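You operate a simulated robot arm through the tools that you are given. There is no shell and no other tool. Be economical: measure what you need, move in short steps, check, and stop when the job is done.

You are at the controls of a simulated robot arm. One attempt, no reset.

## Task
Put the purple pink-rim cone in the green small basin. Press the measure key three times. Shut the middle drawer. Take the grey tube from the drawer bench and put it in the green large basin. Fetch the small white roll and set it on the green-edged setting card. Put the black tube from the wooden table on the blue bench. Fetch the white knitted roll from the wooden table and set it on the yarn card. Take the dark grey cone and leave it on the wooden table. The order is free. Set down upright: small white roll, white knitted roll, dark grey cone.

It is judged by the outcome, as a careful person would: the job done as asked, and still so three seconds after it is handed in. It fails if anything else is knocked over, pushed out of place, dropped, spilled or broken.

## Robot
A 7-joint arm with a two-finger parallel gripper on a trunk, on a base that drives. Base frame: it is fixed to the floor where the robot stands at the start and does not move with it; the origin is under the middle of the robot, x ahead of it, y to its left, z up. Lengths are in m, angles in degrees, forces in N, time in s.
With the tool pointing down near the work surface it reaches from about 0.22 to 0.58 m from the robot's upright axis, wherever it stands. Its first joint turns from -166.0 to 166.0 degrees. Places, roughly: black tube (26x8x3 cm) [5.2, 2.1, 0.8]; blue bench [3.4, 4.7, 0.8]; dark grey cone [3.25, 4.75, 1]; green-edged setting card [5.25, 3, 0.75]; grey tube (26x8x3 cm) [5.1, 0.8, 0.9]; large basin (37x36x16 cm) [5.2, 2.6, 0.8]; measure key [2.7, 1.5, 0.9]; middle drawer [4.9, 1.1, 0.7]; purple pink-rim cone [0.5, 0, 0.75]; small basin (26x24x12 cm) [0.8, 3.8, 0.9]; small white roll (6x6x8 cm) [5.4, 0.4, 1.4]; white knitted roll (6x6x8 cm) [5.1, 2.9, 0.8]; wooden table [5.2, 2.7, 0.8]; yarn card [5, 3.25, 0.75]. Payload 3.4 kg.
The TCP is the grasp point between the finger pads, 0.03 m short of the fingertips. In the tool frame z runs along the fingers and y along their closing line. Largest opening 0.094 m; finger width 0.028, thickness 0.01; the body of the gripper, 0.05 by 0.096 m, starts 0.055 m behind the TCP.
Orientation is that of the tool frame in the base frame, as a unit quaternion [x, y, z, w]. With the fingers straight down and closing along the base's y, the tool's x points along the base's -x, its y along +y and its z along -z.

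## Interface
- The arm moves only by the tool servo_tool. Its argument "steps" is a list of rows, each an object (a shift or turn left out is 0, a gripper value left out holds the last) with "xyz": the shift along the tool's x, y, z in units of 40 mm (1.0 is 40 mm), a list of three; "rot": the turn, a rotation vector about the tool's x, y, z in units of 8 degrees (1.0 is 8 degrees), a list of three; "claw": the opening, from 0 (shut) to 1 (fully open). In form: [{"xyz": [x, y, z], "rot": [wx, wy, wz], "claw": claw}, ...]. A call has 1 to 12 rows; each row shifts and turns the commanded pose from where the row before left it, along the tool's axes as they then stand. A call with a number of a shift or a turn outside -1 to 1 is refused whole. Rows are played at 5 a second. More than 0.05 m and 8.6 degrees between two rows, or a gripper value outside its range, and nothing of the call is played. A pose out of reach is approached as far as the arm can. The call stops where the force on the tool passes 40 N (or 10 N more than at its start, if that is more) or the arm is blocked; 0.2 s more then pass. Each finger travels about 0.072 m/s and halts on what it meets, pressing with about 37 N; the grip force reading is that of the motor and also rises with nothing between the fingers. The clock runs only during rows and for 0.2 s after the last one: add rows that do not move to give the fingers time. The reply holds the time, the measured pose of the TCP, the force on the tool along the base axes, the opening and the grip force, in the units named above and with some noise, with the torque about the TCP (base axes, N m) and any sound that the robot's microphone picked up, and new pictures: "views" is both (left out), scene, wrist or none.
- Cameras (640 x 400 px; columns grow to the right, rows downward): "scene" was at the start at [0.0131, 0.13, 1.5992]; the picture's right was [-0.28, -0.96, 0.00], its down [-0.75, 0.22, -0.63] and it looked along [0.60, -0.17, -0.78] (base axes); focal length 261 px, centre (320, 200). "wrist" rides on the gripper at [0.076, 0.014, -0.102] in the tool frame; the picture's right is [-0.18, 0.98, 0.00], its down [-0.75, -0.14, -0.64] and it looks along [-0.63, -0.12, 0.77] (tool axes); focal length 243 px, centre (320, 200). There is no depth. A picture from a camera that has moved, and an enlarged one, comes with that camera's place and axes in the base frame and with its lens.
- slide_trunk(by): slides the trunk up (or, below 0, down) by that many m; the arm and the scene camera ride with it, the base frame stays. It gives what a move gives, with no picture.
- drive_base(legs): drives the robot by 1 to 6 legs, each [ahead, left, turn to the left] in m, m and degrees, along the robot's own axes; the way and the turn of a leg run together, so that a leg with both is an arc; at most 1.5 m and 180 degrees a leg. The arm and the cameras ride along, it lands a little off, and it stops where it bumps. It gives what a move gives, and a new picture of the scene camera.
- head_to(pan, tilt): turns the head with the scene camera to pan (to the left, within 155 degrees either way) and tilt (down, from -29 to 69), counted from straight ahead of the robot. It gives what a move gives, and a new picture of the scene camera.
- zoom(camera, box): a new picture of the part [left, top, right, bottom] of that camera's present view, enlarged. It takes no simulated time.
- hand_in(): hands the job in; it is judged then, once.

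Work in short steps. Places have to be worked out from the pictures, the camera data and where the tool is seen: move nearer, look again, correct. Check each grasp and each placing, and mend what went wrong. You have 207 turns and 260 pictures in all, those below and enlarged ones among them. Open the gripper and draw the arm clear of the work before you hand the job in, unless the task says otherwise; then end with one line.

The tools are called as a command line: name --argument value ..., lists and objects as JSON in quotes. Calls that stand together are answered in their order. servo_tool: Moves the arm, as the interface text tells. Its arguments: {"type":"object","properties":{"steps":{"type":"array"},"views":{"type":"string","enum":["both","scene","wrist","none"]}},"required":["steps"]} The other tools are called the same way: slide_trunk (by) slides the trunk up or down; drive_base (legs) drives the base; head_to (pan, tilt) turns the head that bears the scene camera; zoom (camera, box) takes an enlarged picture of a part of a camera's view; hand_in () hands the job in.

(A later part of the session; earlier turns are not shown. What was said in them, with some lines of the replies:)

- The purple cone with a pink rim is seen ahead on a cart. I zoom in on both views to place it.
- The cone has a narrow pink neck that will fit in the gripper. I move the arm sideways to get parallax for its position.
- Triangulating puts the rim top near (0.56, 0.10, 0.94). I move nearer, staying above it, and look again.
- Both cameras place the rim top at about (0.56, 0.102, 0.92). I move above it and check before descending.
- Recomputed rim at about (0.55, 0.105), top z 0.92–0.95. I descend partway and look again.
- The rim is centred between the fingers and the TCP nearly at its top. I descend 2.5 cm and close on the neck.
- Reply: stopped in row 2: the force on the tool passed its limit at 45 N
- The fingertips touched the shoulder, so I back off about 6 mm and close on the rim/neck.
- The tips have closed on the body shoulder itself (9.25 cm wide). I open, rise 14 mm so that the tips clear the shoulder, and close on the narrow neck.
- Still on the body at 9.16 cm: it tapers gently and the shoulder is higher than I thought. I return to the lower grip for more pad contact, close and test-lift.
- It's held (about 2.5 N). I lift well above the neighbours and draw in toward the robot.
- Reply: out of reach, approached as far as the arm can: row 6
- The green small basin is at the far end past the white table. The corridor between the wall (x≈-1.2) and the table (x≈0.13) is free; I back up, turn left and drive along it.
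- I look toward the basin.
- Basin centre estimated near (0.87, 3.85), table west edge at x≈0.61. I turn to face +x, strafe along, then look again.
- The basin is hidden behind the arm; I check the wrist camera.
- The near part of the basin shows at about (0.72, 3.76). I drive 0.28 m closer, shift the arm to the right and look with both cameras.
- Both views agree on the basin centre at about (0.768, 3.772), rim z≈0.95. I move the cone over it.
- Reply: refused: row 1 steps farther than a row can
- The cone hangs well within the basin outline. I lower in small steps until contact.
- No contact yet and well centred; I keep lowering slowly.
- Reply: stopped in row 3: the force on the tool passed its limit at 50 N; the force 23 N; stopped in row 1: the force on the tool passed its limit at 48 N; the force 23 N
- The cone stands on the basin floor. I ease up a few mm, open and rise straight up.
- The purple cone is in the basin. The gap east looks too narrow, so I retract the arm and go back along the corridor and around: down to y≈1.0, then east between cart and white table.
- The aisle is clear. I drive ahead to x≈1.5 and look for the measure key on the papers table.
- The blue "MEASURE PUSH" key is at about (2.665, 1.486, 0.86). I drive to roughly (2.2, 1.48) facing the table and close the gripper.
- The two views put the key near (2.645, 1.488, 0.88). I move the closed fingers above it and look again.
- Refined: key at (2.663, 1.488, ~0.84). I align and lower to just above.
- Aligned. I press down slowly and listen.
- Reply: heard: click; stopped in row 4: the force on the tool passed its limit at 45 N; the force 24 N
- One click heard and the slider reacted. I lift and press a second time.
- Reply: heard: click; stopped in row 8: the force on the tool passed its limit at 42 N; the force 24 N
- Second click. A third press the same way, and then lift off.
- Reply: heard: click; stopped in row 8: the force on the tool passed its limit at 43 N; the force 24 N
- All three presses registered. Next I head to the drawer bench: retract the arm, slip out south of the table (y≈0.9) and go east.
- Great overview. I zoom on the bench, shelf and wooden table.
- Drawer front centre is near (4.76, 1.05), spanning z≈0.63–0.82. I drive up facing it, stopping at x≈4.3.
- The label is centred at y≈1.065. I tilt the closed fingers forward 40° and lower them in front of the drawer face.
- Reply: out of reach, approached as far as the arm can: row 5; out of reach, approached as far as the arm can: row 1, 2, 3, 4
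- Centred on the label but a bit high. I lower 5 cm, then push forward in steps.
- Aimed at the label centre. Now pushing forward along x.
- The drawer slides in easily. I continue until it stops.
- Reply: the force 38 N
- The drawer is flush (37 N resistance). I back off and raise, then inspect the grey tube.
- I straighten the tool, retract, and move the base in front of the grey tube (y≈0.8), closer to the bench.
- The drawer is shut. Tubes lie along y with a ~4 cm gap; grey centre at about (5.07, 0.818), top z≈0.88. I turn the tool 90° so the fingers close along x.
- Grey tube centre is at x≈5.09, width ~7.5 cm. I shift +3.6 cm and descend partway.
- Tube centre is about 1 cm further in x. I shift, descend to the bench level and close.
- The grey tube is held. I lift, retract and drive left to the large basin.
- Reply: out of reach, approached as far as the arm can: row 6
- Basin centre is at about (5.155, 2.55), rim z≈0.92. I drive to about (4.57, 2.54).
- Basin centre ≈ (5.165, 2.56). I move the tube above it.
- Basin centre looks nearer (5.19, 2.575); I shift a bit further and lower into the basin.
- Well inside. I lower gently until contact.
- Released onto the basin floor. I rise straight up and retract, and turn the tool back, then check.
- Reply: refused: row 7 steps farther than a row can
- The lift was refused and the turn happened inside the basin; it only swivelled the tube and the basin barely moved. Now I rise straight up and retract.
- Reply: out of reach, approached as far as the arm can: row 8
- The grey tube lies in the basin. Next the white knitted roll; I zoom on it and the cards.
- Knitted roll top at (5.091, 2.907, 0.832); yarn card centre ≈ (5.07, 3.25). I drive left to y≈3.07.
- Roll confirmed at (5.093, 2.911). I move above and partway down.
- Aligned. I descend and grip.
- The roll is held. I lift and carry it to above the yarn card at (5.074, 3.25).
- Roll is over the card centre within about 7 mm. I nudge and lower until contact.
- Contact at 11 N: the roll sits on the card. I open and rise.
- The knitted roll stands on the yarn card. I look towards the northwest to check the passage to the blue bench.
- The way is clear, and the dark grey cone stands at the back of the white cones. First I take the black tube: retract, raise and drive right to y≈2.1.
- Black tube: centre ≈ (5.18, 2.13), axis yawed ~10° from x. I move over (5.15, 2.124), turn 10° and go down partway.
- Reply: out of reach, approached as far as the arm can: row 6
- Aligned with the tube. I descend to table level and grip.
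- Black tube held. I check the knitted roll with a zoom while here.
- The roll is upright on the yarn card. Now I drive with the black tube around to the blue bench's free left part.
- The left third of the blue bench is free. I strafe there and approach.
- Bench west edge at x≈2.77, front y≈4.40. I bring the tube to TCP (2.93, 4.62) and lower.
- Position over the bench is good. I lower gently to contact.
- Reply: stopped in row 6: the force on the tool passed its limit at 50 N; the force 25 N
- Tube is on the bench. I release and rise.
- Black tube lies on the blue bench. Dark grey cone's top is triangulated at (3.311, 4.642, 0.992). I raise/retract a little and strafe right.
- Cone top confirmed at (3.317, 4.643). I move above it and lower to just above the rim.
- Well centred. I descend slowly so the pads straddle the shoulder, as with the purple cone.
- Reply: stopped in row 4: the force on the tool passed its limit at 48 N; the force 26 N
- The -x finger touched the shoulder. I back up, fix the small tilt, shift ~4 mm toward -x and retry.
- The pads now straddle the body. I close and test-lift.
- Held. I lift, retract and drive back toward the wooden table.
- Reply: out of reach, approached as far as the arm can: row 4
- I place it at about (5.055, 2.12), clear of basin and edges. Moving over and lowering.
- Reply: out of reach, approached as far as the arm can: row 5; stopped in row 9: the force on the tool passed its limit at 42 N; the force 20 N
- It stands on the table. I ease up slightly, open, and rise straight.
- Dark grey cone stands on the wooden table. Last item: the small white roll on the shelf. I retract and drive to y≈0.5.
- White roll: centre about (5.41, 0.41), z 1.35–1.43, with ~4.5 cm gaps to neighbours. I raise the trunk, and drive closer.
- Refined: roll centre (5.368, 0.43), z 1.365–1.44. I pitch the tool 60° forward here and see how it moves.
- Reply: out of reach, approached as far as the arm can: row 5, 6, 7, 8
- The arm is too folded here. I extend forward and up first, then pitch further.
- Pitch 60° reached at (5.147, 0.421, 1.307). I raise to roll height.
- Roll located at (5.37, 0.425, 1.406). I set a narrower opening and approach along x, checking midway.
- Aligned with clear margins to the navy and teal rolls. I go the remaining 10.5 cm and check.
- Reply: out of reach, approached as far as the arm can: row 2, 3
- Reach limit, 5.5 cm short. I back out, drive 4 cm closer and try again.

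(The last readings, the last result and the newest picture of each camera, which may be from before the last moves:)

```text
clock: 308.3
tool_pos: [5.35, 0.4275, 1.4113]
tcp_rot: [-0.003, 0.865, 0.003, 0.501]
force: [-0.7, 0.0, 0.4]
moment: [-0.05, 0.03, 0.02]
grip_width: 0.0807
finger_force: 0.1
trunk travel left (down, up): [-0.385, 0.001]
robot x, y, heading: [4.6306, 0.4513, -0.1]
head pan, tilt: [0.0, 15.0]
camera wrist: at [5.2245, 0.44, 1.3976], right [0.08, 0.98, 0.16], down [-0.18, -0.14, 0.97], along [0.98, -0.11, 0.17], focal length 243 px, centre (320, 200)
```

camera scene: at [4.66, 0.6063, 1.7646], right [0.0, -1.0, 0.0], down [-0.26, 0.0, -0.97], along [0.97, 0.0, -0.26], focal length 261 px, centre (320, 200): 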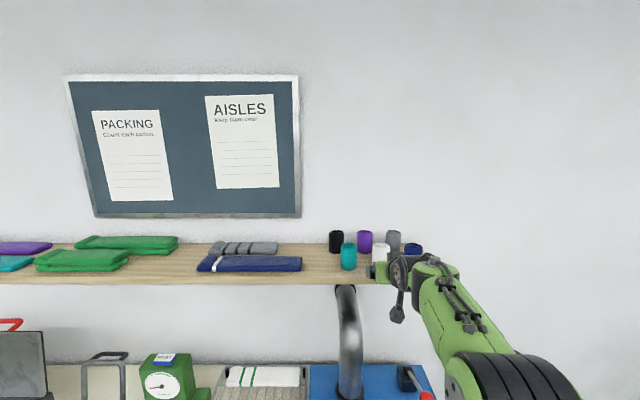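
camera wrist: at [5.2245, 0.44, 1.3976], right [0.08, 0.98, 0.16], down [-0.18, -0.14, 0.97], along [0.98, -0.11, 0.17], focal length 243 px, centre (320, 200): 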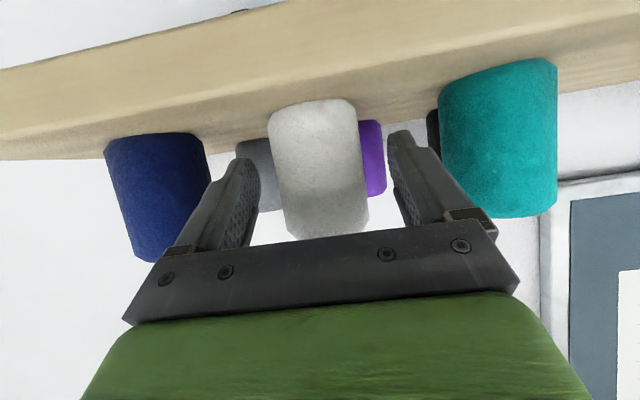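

Good position. I advance 1 cm more, close, and lift straight up.

servo_tool --steps '[{"xyz": [-0.13, 0, 0.22]}, {}, {"claw": 0}, {}, {}, {}]' --views "wrist"

```text
clock: 309.7
tool_pos: [5.3517, 0.4257, 1.413]
tcp_rot: [-0.004, 0.865, 0.003, 0.502]
force: [1.1, -0.6, 2.2]
moment: [-0.03, -0.05, -0.01]
grip_width: 0.0517
finger_force: 37.1
out of reach, approached as far as the arm can: row 1
trunk travel left (down, up): [-0.385, 0.001]
robot x, y, heading: [4.629, 0.4596, -0.1]
head pan, tilt: [0.0, 15.0]
camera wrist: at [5.2257, 0.4401, 1.3976], right [0.08, 0.98, 0.16], down [-0.18, -0.14, 0.97], along [0.98, -0.11, 0.17], focal length 243 px, centre (320, 200)
```

wrist: 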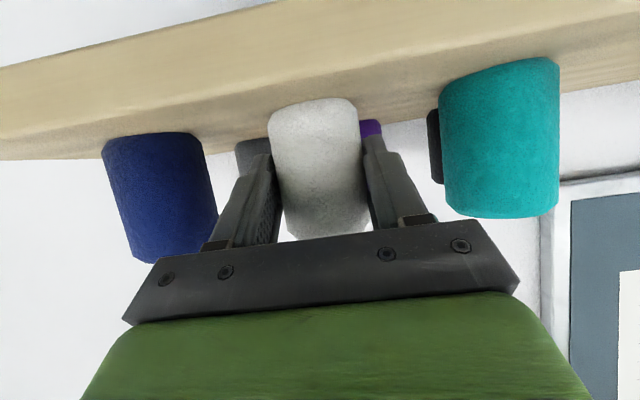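

Gripped (5.2 cm). I lift with a slight pull-back.

servo_tool --steps '[{"xyz": [-0.2, 0, -0.4]}, {"xyz": [-0.2, 0, -0.4]}, {}]' --views "wrist"

```text
clock: 310.5
tool_pos: [5.3321, 0.4258, 1.4414]
tcp_rot: [-0.003, 0.865, 0.002, 0.501]
force: [-0.7, 0.4, -0.8]
moment: [0.03, 0.0, 0.04]
grip_width: 0.0512
finger_force: 36.6
trunk travel left (down, up): [-0.385, 0.001]
robot x, y, heading: [4.6288, 0.4551, -0.1]
head pan, tilt: [0.0, 15.0]
camera wrist: at [5.2063, 0.4398, 1.4271], right [0.08, 0.98, 0.16], down [-0.18, -0.14, 0.97], along [0.98, -0.11, 0.17], focal length 243 px, centre (320, 200)
```

wrist: 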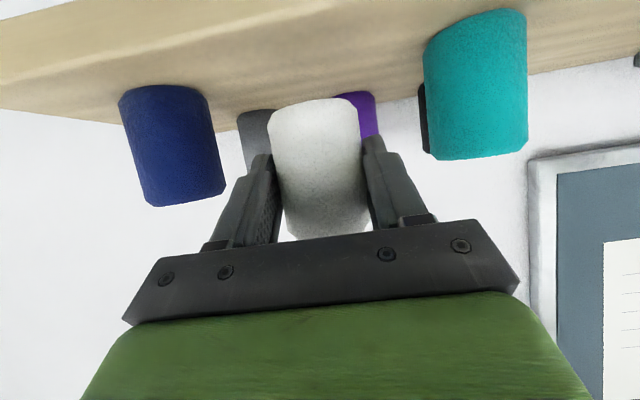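

Off the shelf. I pull straight back and then drive away to the wooden table.

servo_tool --steps '[{"xyz": [0.5, 0, -0.866]}, {"xyz": [0.5, 0, -0.866]}, {"xyz": [0.5, 0, -0.866]}, {"xyz": [0.5, 0, -0.866]}, {"xyz": [0.5, 0, -0.866]}, {"xyz": [0.5, 0, -0.866]}, {}]' --views "scene"

drive_base --legs '[[-0.22, 0, 0], [0, 1.3, 0], [0, 1.3, 0]]'

head_to --pan 0 --tilt 48

```text
clock: 312.1
tool_pos: [5.0953, 0.4252, 1.4371]
tcp_rot: [-0.004, 0.865, 0.003, 0.501]
force: [0.0, 0.3, -0.5]
moment: [-0.02, -0.01, -0.04]
grip_width: 0.0506
finger_force: 37.1
trunk travel left (down, up): [-0.385, 0.001]
robot x, y, heading: [4.6275, 0.4548, -0.2]
head pan, tilt: [0.0, 15.0]
camera scene: at [4.6633, 0.6062, 1.7645], right [0.0, -1.0, 0.0], down [-0.26, 0.0, -0.97], along [0.97, 0.0, -0.26], focal length 261 px, centre (320, 200)
```

scene: 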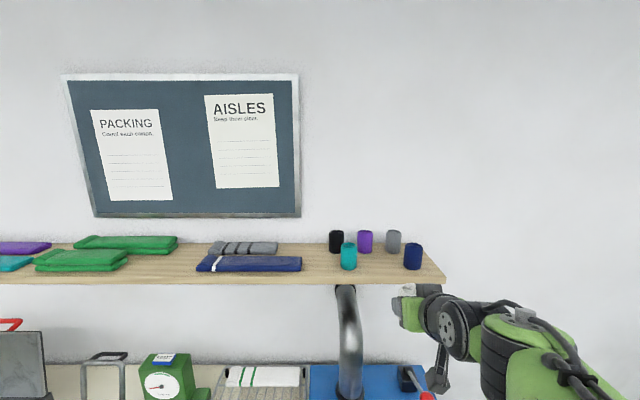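

```text
clock: 326.0
tool_pos: [4.7917, 3.0431, 1.4386]
tcp_rot: [-0.035, 0.865, 0.021, 0.5]
force: [-0.1, 0.1, 0.1]
moment: [0.0, 0.03, 0.0]
grip_width: 0.05
finger_force: 37.4
trunk travel left (down, up): [-0.385, 0.001]
robot x, y, heading: [4.3255, 3.0395, 4.2]
head pan, tilt: [0.0, 15.0]
camera scene: at [4.3471, 3.1934, 1.7646], right [0.07, -1.0, 0.0], down [-0.26, -0.02, -0.97], along [0.96, 0.07, -0.26], focal length 261 px, centre (320, 200)
```

scene: 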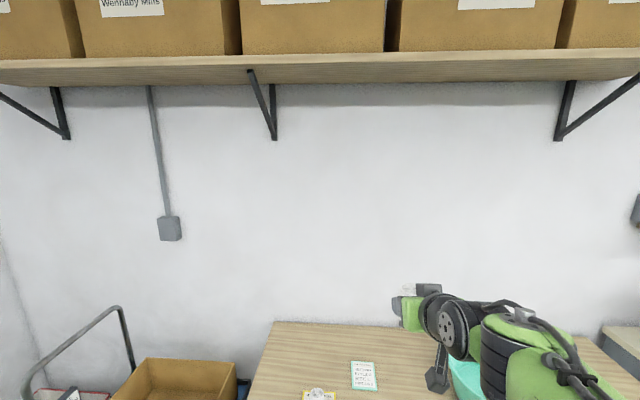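

```text
clock: 326.9
tool_pos: [4.7926, 3.0432, 1.4379]
tcp_rot: [-0.035, 0.864, 0.021, 0.501]
force: [-0.2, 0.2, -0.5]
moment: [0.01, 0.0, -0.01]
grip_width: 0.0498
finger_force: 37.7
trunk travel left (down, up): [-0.385, 0.001]
robot x, y, heading: [4.3222, 3.0421, 3.8]
head pan, tilt: [0.0, 48.0]
camera scene: at [4.3326, 3.1922, 1.7136], right [0.07, -1.0, 0.0], down [-0.74, -0.05, -0.67], along [0.67, 0.05, -0.74], focal length 261 px, centre (320, 200)
```

scene: 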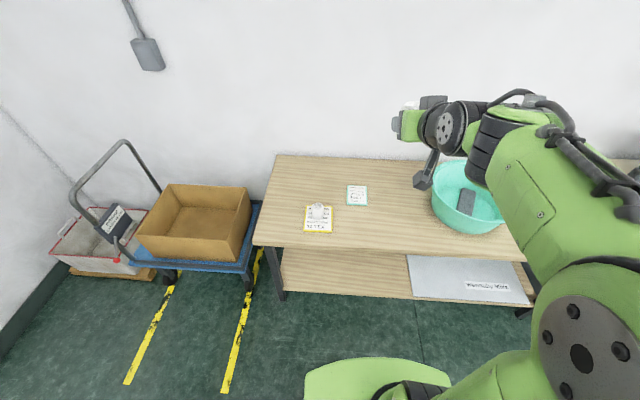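

Setting card centre ≈ (5.243, 3.07). I square up, drive closer, and lower the trunk.

drive_base --legs '[[0.25, 0.02, -3.9]]'

slide_trunk --by -0.2

servo_tool --steps '[{}]' --views "both"

```text
clock: 328.7
tool_pos: [5.0288, 3.0364, 1.439]
tcp_rot: [-0.002, 0.865, 0.002, 0.502]
force: [0.8, 0.4, -0.3]
moment: [0.0, 0.01, -0.01]
grip_width: 0.0498
finger_force: 36.9
trunk travel left (down, up): [-0.385, 0.001]
robot x, y, heading: [4.561, 3.0695, -0.5]
head pan, tilt: [0.0, 48.0]
camera scene: at [4.5826, 3.2184, 1.7136], right [-0.01, -1.0, 0.0], down [-0.74, 0.0, -0.67], along [0.67, 0.0, -0.74], focal length 261 px, centre (320, 200)
```

scene: 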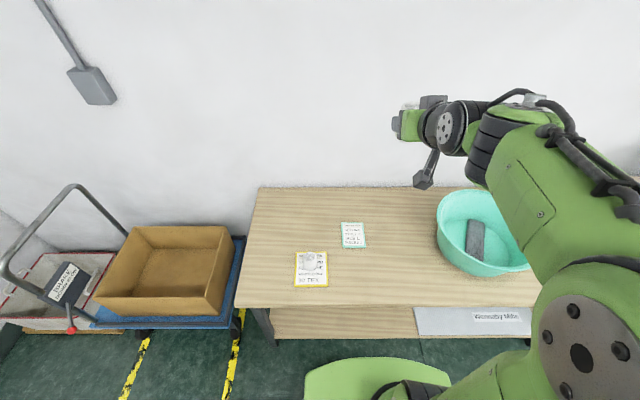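

```text
clock: 330.9
tool_pos: [5.0286, 3.0357, 1.2388]
tcp_rot: [-0.001, 0.865, 0.001, 0.502]
force: [0.6, 0.3, -0.9]
moment: [0.01, 0.0, -0.01]
grip_width: 0.0498
finger_force: 37.1
trunk travel left (down, up): [-0.185, 0.201]
robot x, y, heading: [4.5603, 3.0694, 0.1]
head pan, tilt: [0.0, 48.0]
```

```text
clock: 331.3
tool_pos: [5.0296, 3.0351, 1.2391]
tcp_rot: [-0.002, 0.865, 0.002, 0.501]
force: [0.2, 0.3, -0.7]
moment: [0.0, -0.02, 0.02]
grip_width: 0.0497
finger_force: 37.0
trunk travel left (down, up): [-0.185, 0.201]
robot x, y, heading: [4.5621, 3.0707, -0.2]
head pan, tilt: [0.0, 48.0]
camera scene: at [4.5824, 3.2183, 1.5143], right [-0.01, -1.0, 0.0], down [-0.74, 0.0, -0.67], along [0.67, 0.0, -0.74], focal length 261 px, centre (320, 200)
camera wrist: at [4.9032, 3.0494, 1.2247], right [0.09, 0.98, 0.16], down [-0.18, -0.14, 0.97], along [0.98, -0.11, 0.17], focal length 243 px, centre (320, 200)
```

scene: 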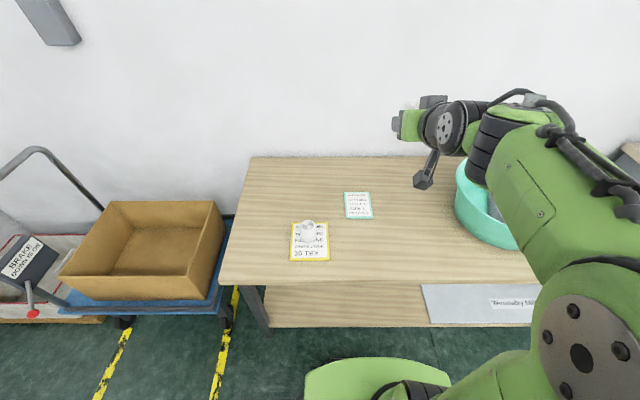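
wrist: 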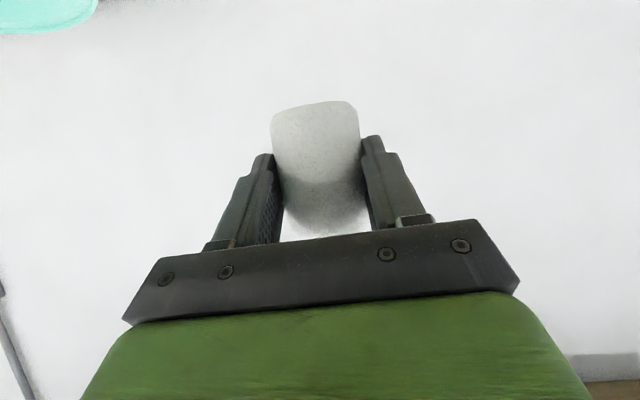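

Card triangulated at (5.233, 3.072, 0.766). The roll centre is ~2 cm ahead of the TCP, its bottom ~4.5 cm below. I go forward, then down.

servo_tool --steps '[{"xyz": [-0.5, 0.2, 0.866]}, {"xyz": [-0.5, 0.2, 0.866]}, {"xyz": [-0.5, 0.2, 0.866]}, {"xyz": [-0.5, 0.2, 0.866]}, {"xyz": [-0.3, 0.12, 0.52]}, {"xyz": [0.866, 0, 0.5]}, {"xyz": [0.866, 0, 0.5]}, {"xyz": [0.866, 0, 0.5]}, {"xyz": [0.866, 0, 0.5]}, {"xyz": [0.866, 0, 0.5]}, {}]' --views "both"

```text
clock: 333.7
tool_pos: [5.2138, 3.0712, 1.042]
tcp_rot: [-0.001, 0.865, 0.001, 0.502]
force: [-0.2, 0.2, 0.4]
moment: [0.01, -0.01, -0.01]
grip_width: 0.0498
finger_force: 36.9
trunk travel left (down, up): [-0.185, 0.201]
robot x, y, heading: [4.5639, 3.065, -0.0]
head pan, tilt: [0.0, 48.0]
camera scene: at [4.582, 3.2184, 1.5143], right [-0.01, -1.0, 0.0], down [-0.74, 0.0, -0.67], along [0.67, 0.0, -0.74], focal length 261 px, centre (320, 200)
camera wrist: at [5.088, 3.086, 1.0271], right [0.09, 0.98, 0.16], down [-0.18, -0.14, 0.97], along [0.98, -0.11, 0.17], focal length 243 px, centre (320, 200)
```

scene: 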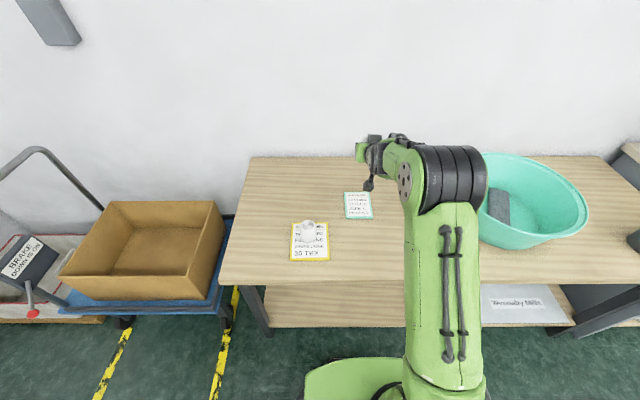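
wrist: 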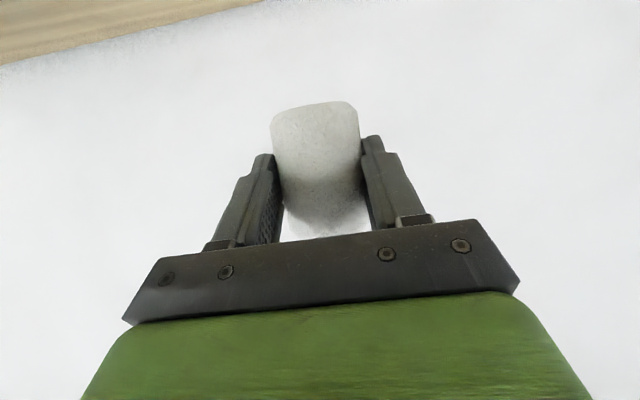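

servo_tool --steps '[{"xyz": [0.866, 0, 0.5]}, {"xyz": [0.866, 0, 0.5]}, {"xyz": [0.866, 0, 0.5]}, {"xyz": [0.866, 0, 0.5]}, {}]' --views "both"

```text
clock: 334.9
tool_pos: [5.2168, 3.0748, 0.8794]
tcp_rot: [-0.002, 0.865, 0.002, 0.502]
force: [0.4, -0.3, 0.0]
moment: [-0.02, -0.01, 0.02]
grip_width: 0.0495
finger_force: 37.6
trunk travel left (down, up): [-0.185, 0.201]
robot x, y, heading: [4.5611, 3.0661, -0.1]
head pan, tilt: [0.0, 48.0]
camera scene: at [4.5821, 3.2184, 1.5143], right [-0.01, -1.0, 0.0], down [-0.74, 0.0, -0.67], along [0.67, 0.0, -0.74], focal length 261 px, centre (320, 200)
camera wrist: at [5.0904, 3.0882, 0.8651], right [0.09, 0.98, 0.16], down [-0.18, -0.14, 0.97], along [0.98, -0.11, 0.17], focal length 243 px, centre (320, 200)
```

scene: 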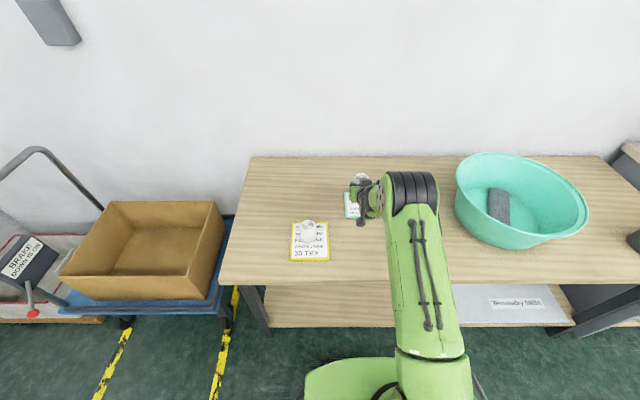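
wrist: 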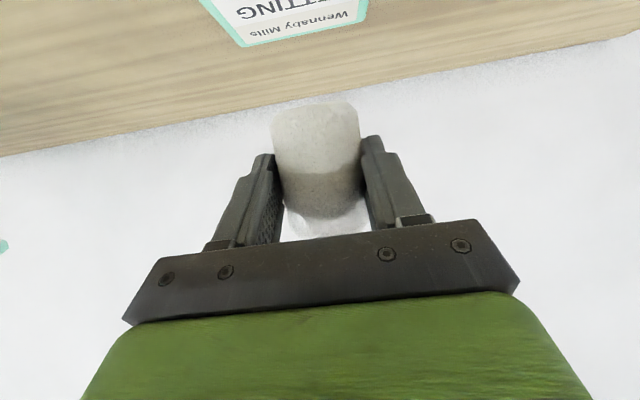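

The card's far edge computed at x=5.312, centre (5.238, 3.071): the roll is right above. I lower slowly to contact.

servo_tool --steps '[{"xyz": [0.52, -0.05, 0.3]}, {"xyz": [0.35, 0, 0.2]}, {"xyz": [0.17, 0, 0.1]}, {"xyz": [0.13, 0, 0.075]}, {"xyz": [0.087, 0, 0.05]}, {}]' --views "both"

```text
clock: 336.3
tool_pos: [5.2153, 3.0708, 0.8222]
tcp_rot: [-0.002, 0.865, 0.001, 0.501]
force: [-0.4, 0.3, 0.2]
moment: [-0.04, 0.0, 0.01]
grip_width: 0.0497
finger_force: 37.1
trunk travel left (down, up): [-0.185, 0.201]
robot x, y, heading: [4.5647, 3.0665, -0.1]
head pan, tilt: [0.0, 48.0]
camera scene: at [4.5825, 3.2183, 1.5143], right [-0.01, -1.0, 0.0], down [-0.74, 0.0, -0.67], along [0.67, 0.0, -0.74], focal length 261 px, centre (320, 200)
camera wrist: at [5.0893, 3.0852, 0.8072], right [0.09, 0.98, 0.16], down [-0.18, -0.14, 0.97], along [0.98, -0.11, 0.17], focal length 243 px, centre (320, 200)
```

scene: 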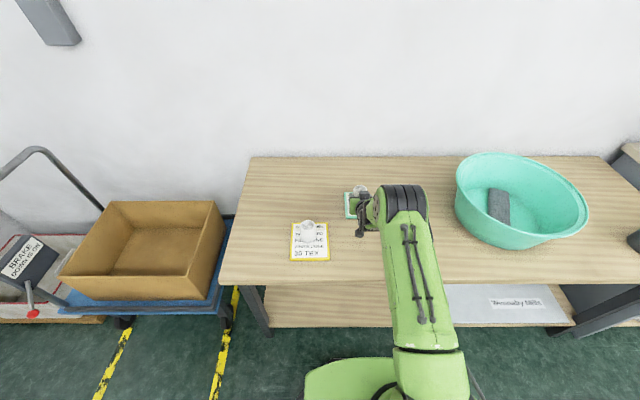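
wrist: 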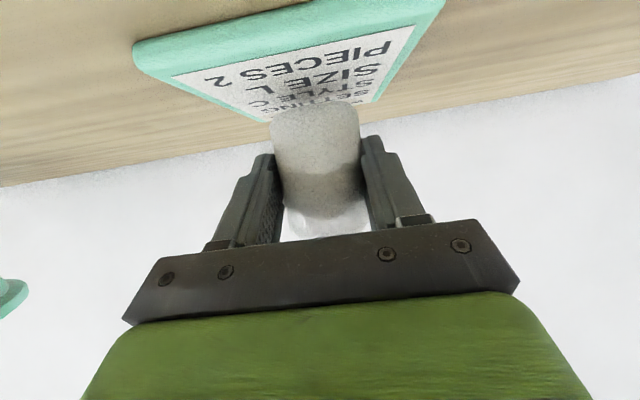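

servo_tool --steps '[{"xyz": [0.07, 0, 0.1]}, {"xyz": [0.087, 0, 0.05]}, {"xyz": [0.087, 0, 0.05]}, {"xyz": [0.087, 0, 0.05]}, {}]' --views "wrist"

```text
clock: 337.5
tool_pos: [5.2174, 3.0706, 0.8115]
tcp_rot: [-0.002, 0.862, 0.001, 0.506]
force: [1.6, 0.8, 24.5]
moment: [0.04, -0.95, 0.02]
grip_width: 0.0494
finger_force: 36.2
trunk travel left (down, up): [-0.185, 0.201]
robot x, y, heading: [4.56, 3.0667, -0.3]
head pan, tilt: [0.0, 48.0]
camera wrist: at [5.0915, 3.0842, 0.7949], right [0.08, 0.98, 0.16], down [-0.19, -0.14, 0.97], along [0.98, -0.11, 0.18], focal length 243 px, centre (320, 200)
```

wrist: 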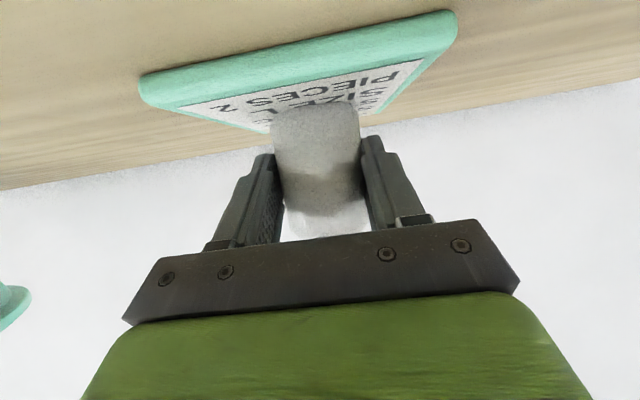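

Contact made. I relieve the pressure, open, and withdraw backward along the tool axis.

servo_tool --steps '[{"xyz": [-0.07, 0, -0.04]}, {}, {"claw": 1}, {}, {}, {"xyz": [0, 0, -0.6]}, {"xyz": [0, 0, -1]}, {"xyz": [0, 0, -1]}, {"xyz": [0, 0, -1]}, {}]' --views "both"

```text
clock: 339.7
tool_pos: [5.0924, 3.0711, 0.8824]
tcp_rot: [-0.001, 0.865, 0.001, 0.502]
force: [0.2, -0.1, -0.6]
moment: [0.02, 0.01, -0.04]
grip_width: 0.0941
finger_force: 0.0
trunk travel left (down, up): [-0.185, 0.201]
robot x, y, heading: [4.5629, 3.0671, -0.1]
head pan, tilt: [0.0, 48.0]
camera scene: at [4.583, 3.2182, 1.5142], right [-0.01, -1.0, 0.0], down [-0.74, 0.0, -0.67], along [0.67, 0.0, -0.74], focal length 261 px, centre (320, 200)
camera wrist: at [4.966, 3.0852, 0.8671], right [0.09, 0.98, 0.16], down [-0.18, -0.14, 0.97], along [0.98, -0.11, 0.17], focal length 243 px, centre (320, 200)
```

scene: 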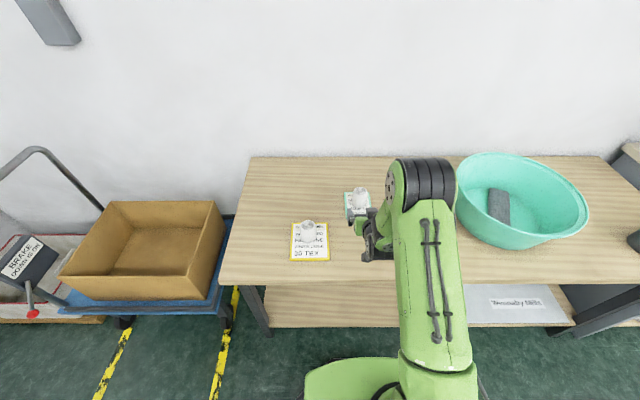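
wrist: 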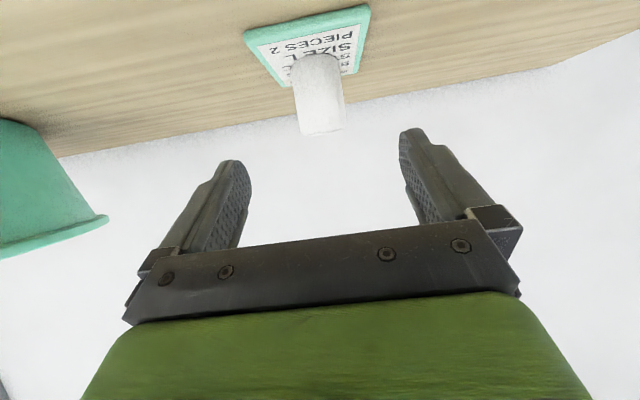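

The roll stands. I draw the arm back and up, back the base off, and take a last look at the table.

servo_tool --steps '[{"xyz": [-0.5, 0, -0.8]}, {"xyz": [-0.5, 0, -0.8]}, {"xyz": [-0.6, 0, -0.75]}, {"xyz": [-0.6, 0, -0.75]}, {"xyz": [-0.6, 0, -0.75]}, {}]' --views "none"

drive_base --legs '[[-0.15, 0, 0]]'

zoom --camera "scene" --box '[260, 130, 420, 260]'

head_to --pan -30 --tilt 35

```text
clock: 341.1
tool_pos: [5.0137, 3.0686, 1.0568]
tcp_rot: [-0.002, 0.866, 0.002, 0.501]
force: [0.1, -0.4, 0.6]
moment: [-0.02, 0.02, 0.0]
grip_width: 0.0941
finger_force: 0.0
trunk travel left (down, up): [-0.185, 0.201]
robot x, y, heading: [4.5646, 3.0667, -0.2]
head pan, tilt: [0.0, 48.0]
```

```text
clock: 342.5
tool_pos: [4.8616, 3.0684, 1.0588]
tcp_rot: [-0.002, 0.865, 0.002, 0.502]
force: [-0.4, 0.1, -0.2]
moment: [0.02, 0.01, 0.01]
grip_width: 0.094
finger_force: 0.0
trunk travel left (down, up): [-0.185, 0.201]
robot x, y, heading: [4.4113, 3.0682, -0.3]
head pan, tilt: [0.0, 48.0]
camera scene: at [4.4299, 3.2192, 1.5143], right [-0.01, -1.0, 0.0], down [-0.74, 0.0, -0.67], along [0.67, 0.0, -0.74], focal length 261 px, centre (320, 200)
```

scene: 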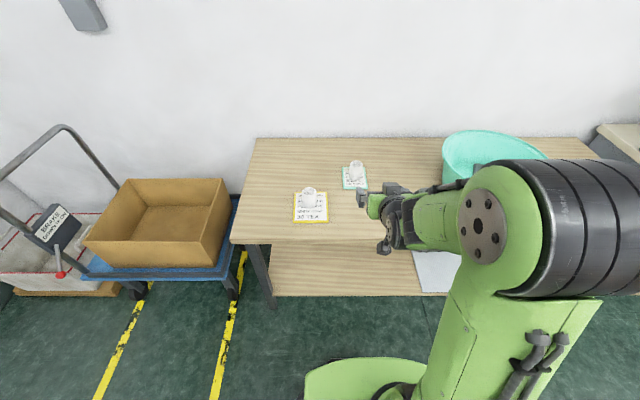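

```text
3.08 times, centred on (340, 195) of scene
camera zoom: at [4.4299, 3.2192, 1.5143], right [-0.01, -1.0, 0.0], down [-0.74, 0.0, -0.67], along [0.67, 0.0, -0.74], focal length 803 px, centre (258, 215)
```

zoom: 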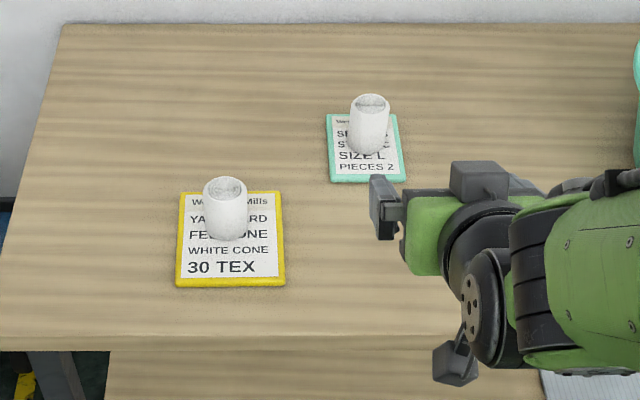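

```text
clock: 343.4
tool_pos: [4.8632, 3.07, 1.0571]
tcp_rot: [-0.002, 0.865, 0.002, 0.502]
force: [-1.0, -0.4, -0.3]
moment: [0.0, 0.02, -0.03]
grip_width: 0.094
finger_force: 0.1
trunk travel left (down, up): [-0.185, 0.201]
robot x, y, heading: [4.4109, 3.0665, -0.4]
head pan, tilt: [-30.0, 35.0]
camera scene: at [4.4291, 3.1752, 1.5332], right [-0.5, -0.86, 0.0], down [-0.5, 0.29, -0.82], along [0.71, -0.41, -0.57], focal length 261 px, centre (320, 200)
```

scene: 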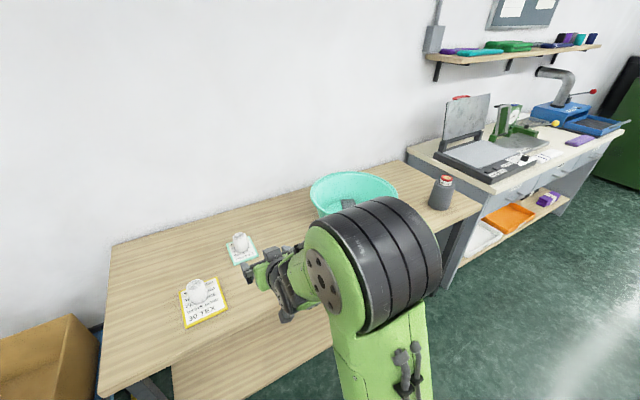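

Both rolls stand on their cards and the dark grey cone stands on the wooden table. The grey tube is in the large basin and the middle drawer is shut. The gripper is open and clear, so I hand in.

hand_in

```text
The job is handed in.
```

All eight tasks are done and the job is handed in. While releasing the grey tube I turned the gripper inside the large basin; this swivelled the tube and shifted the basin by about a centimetre.
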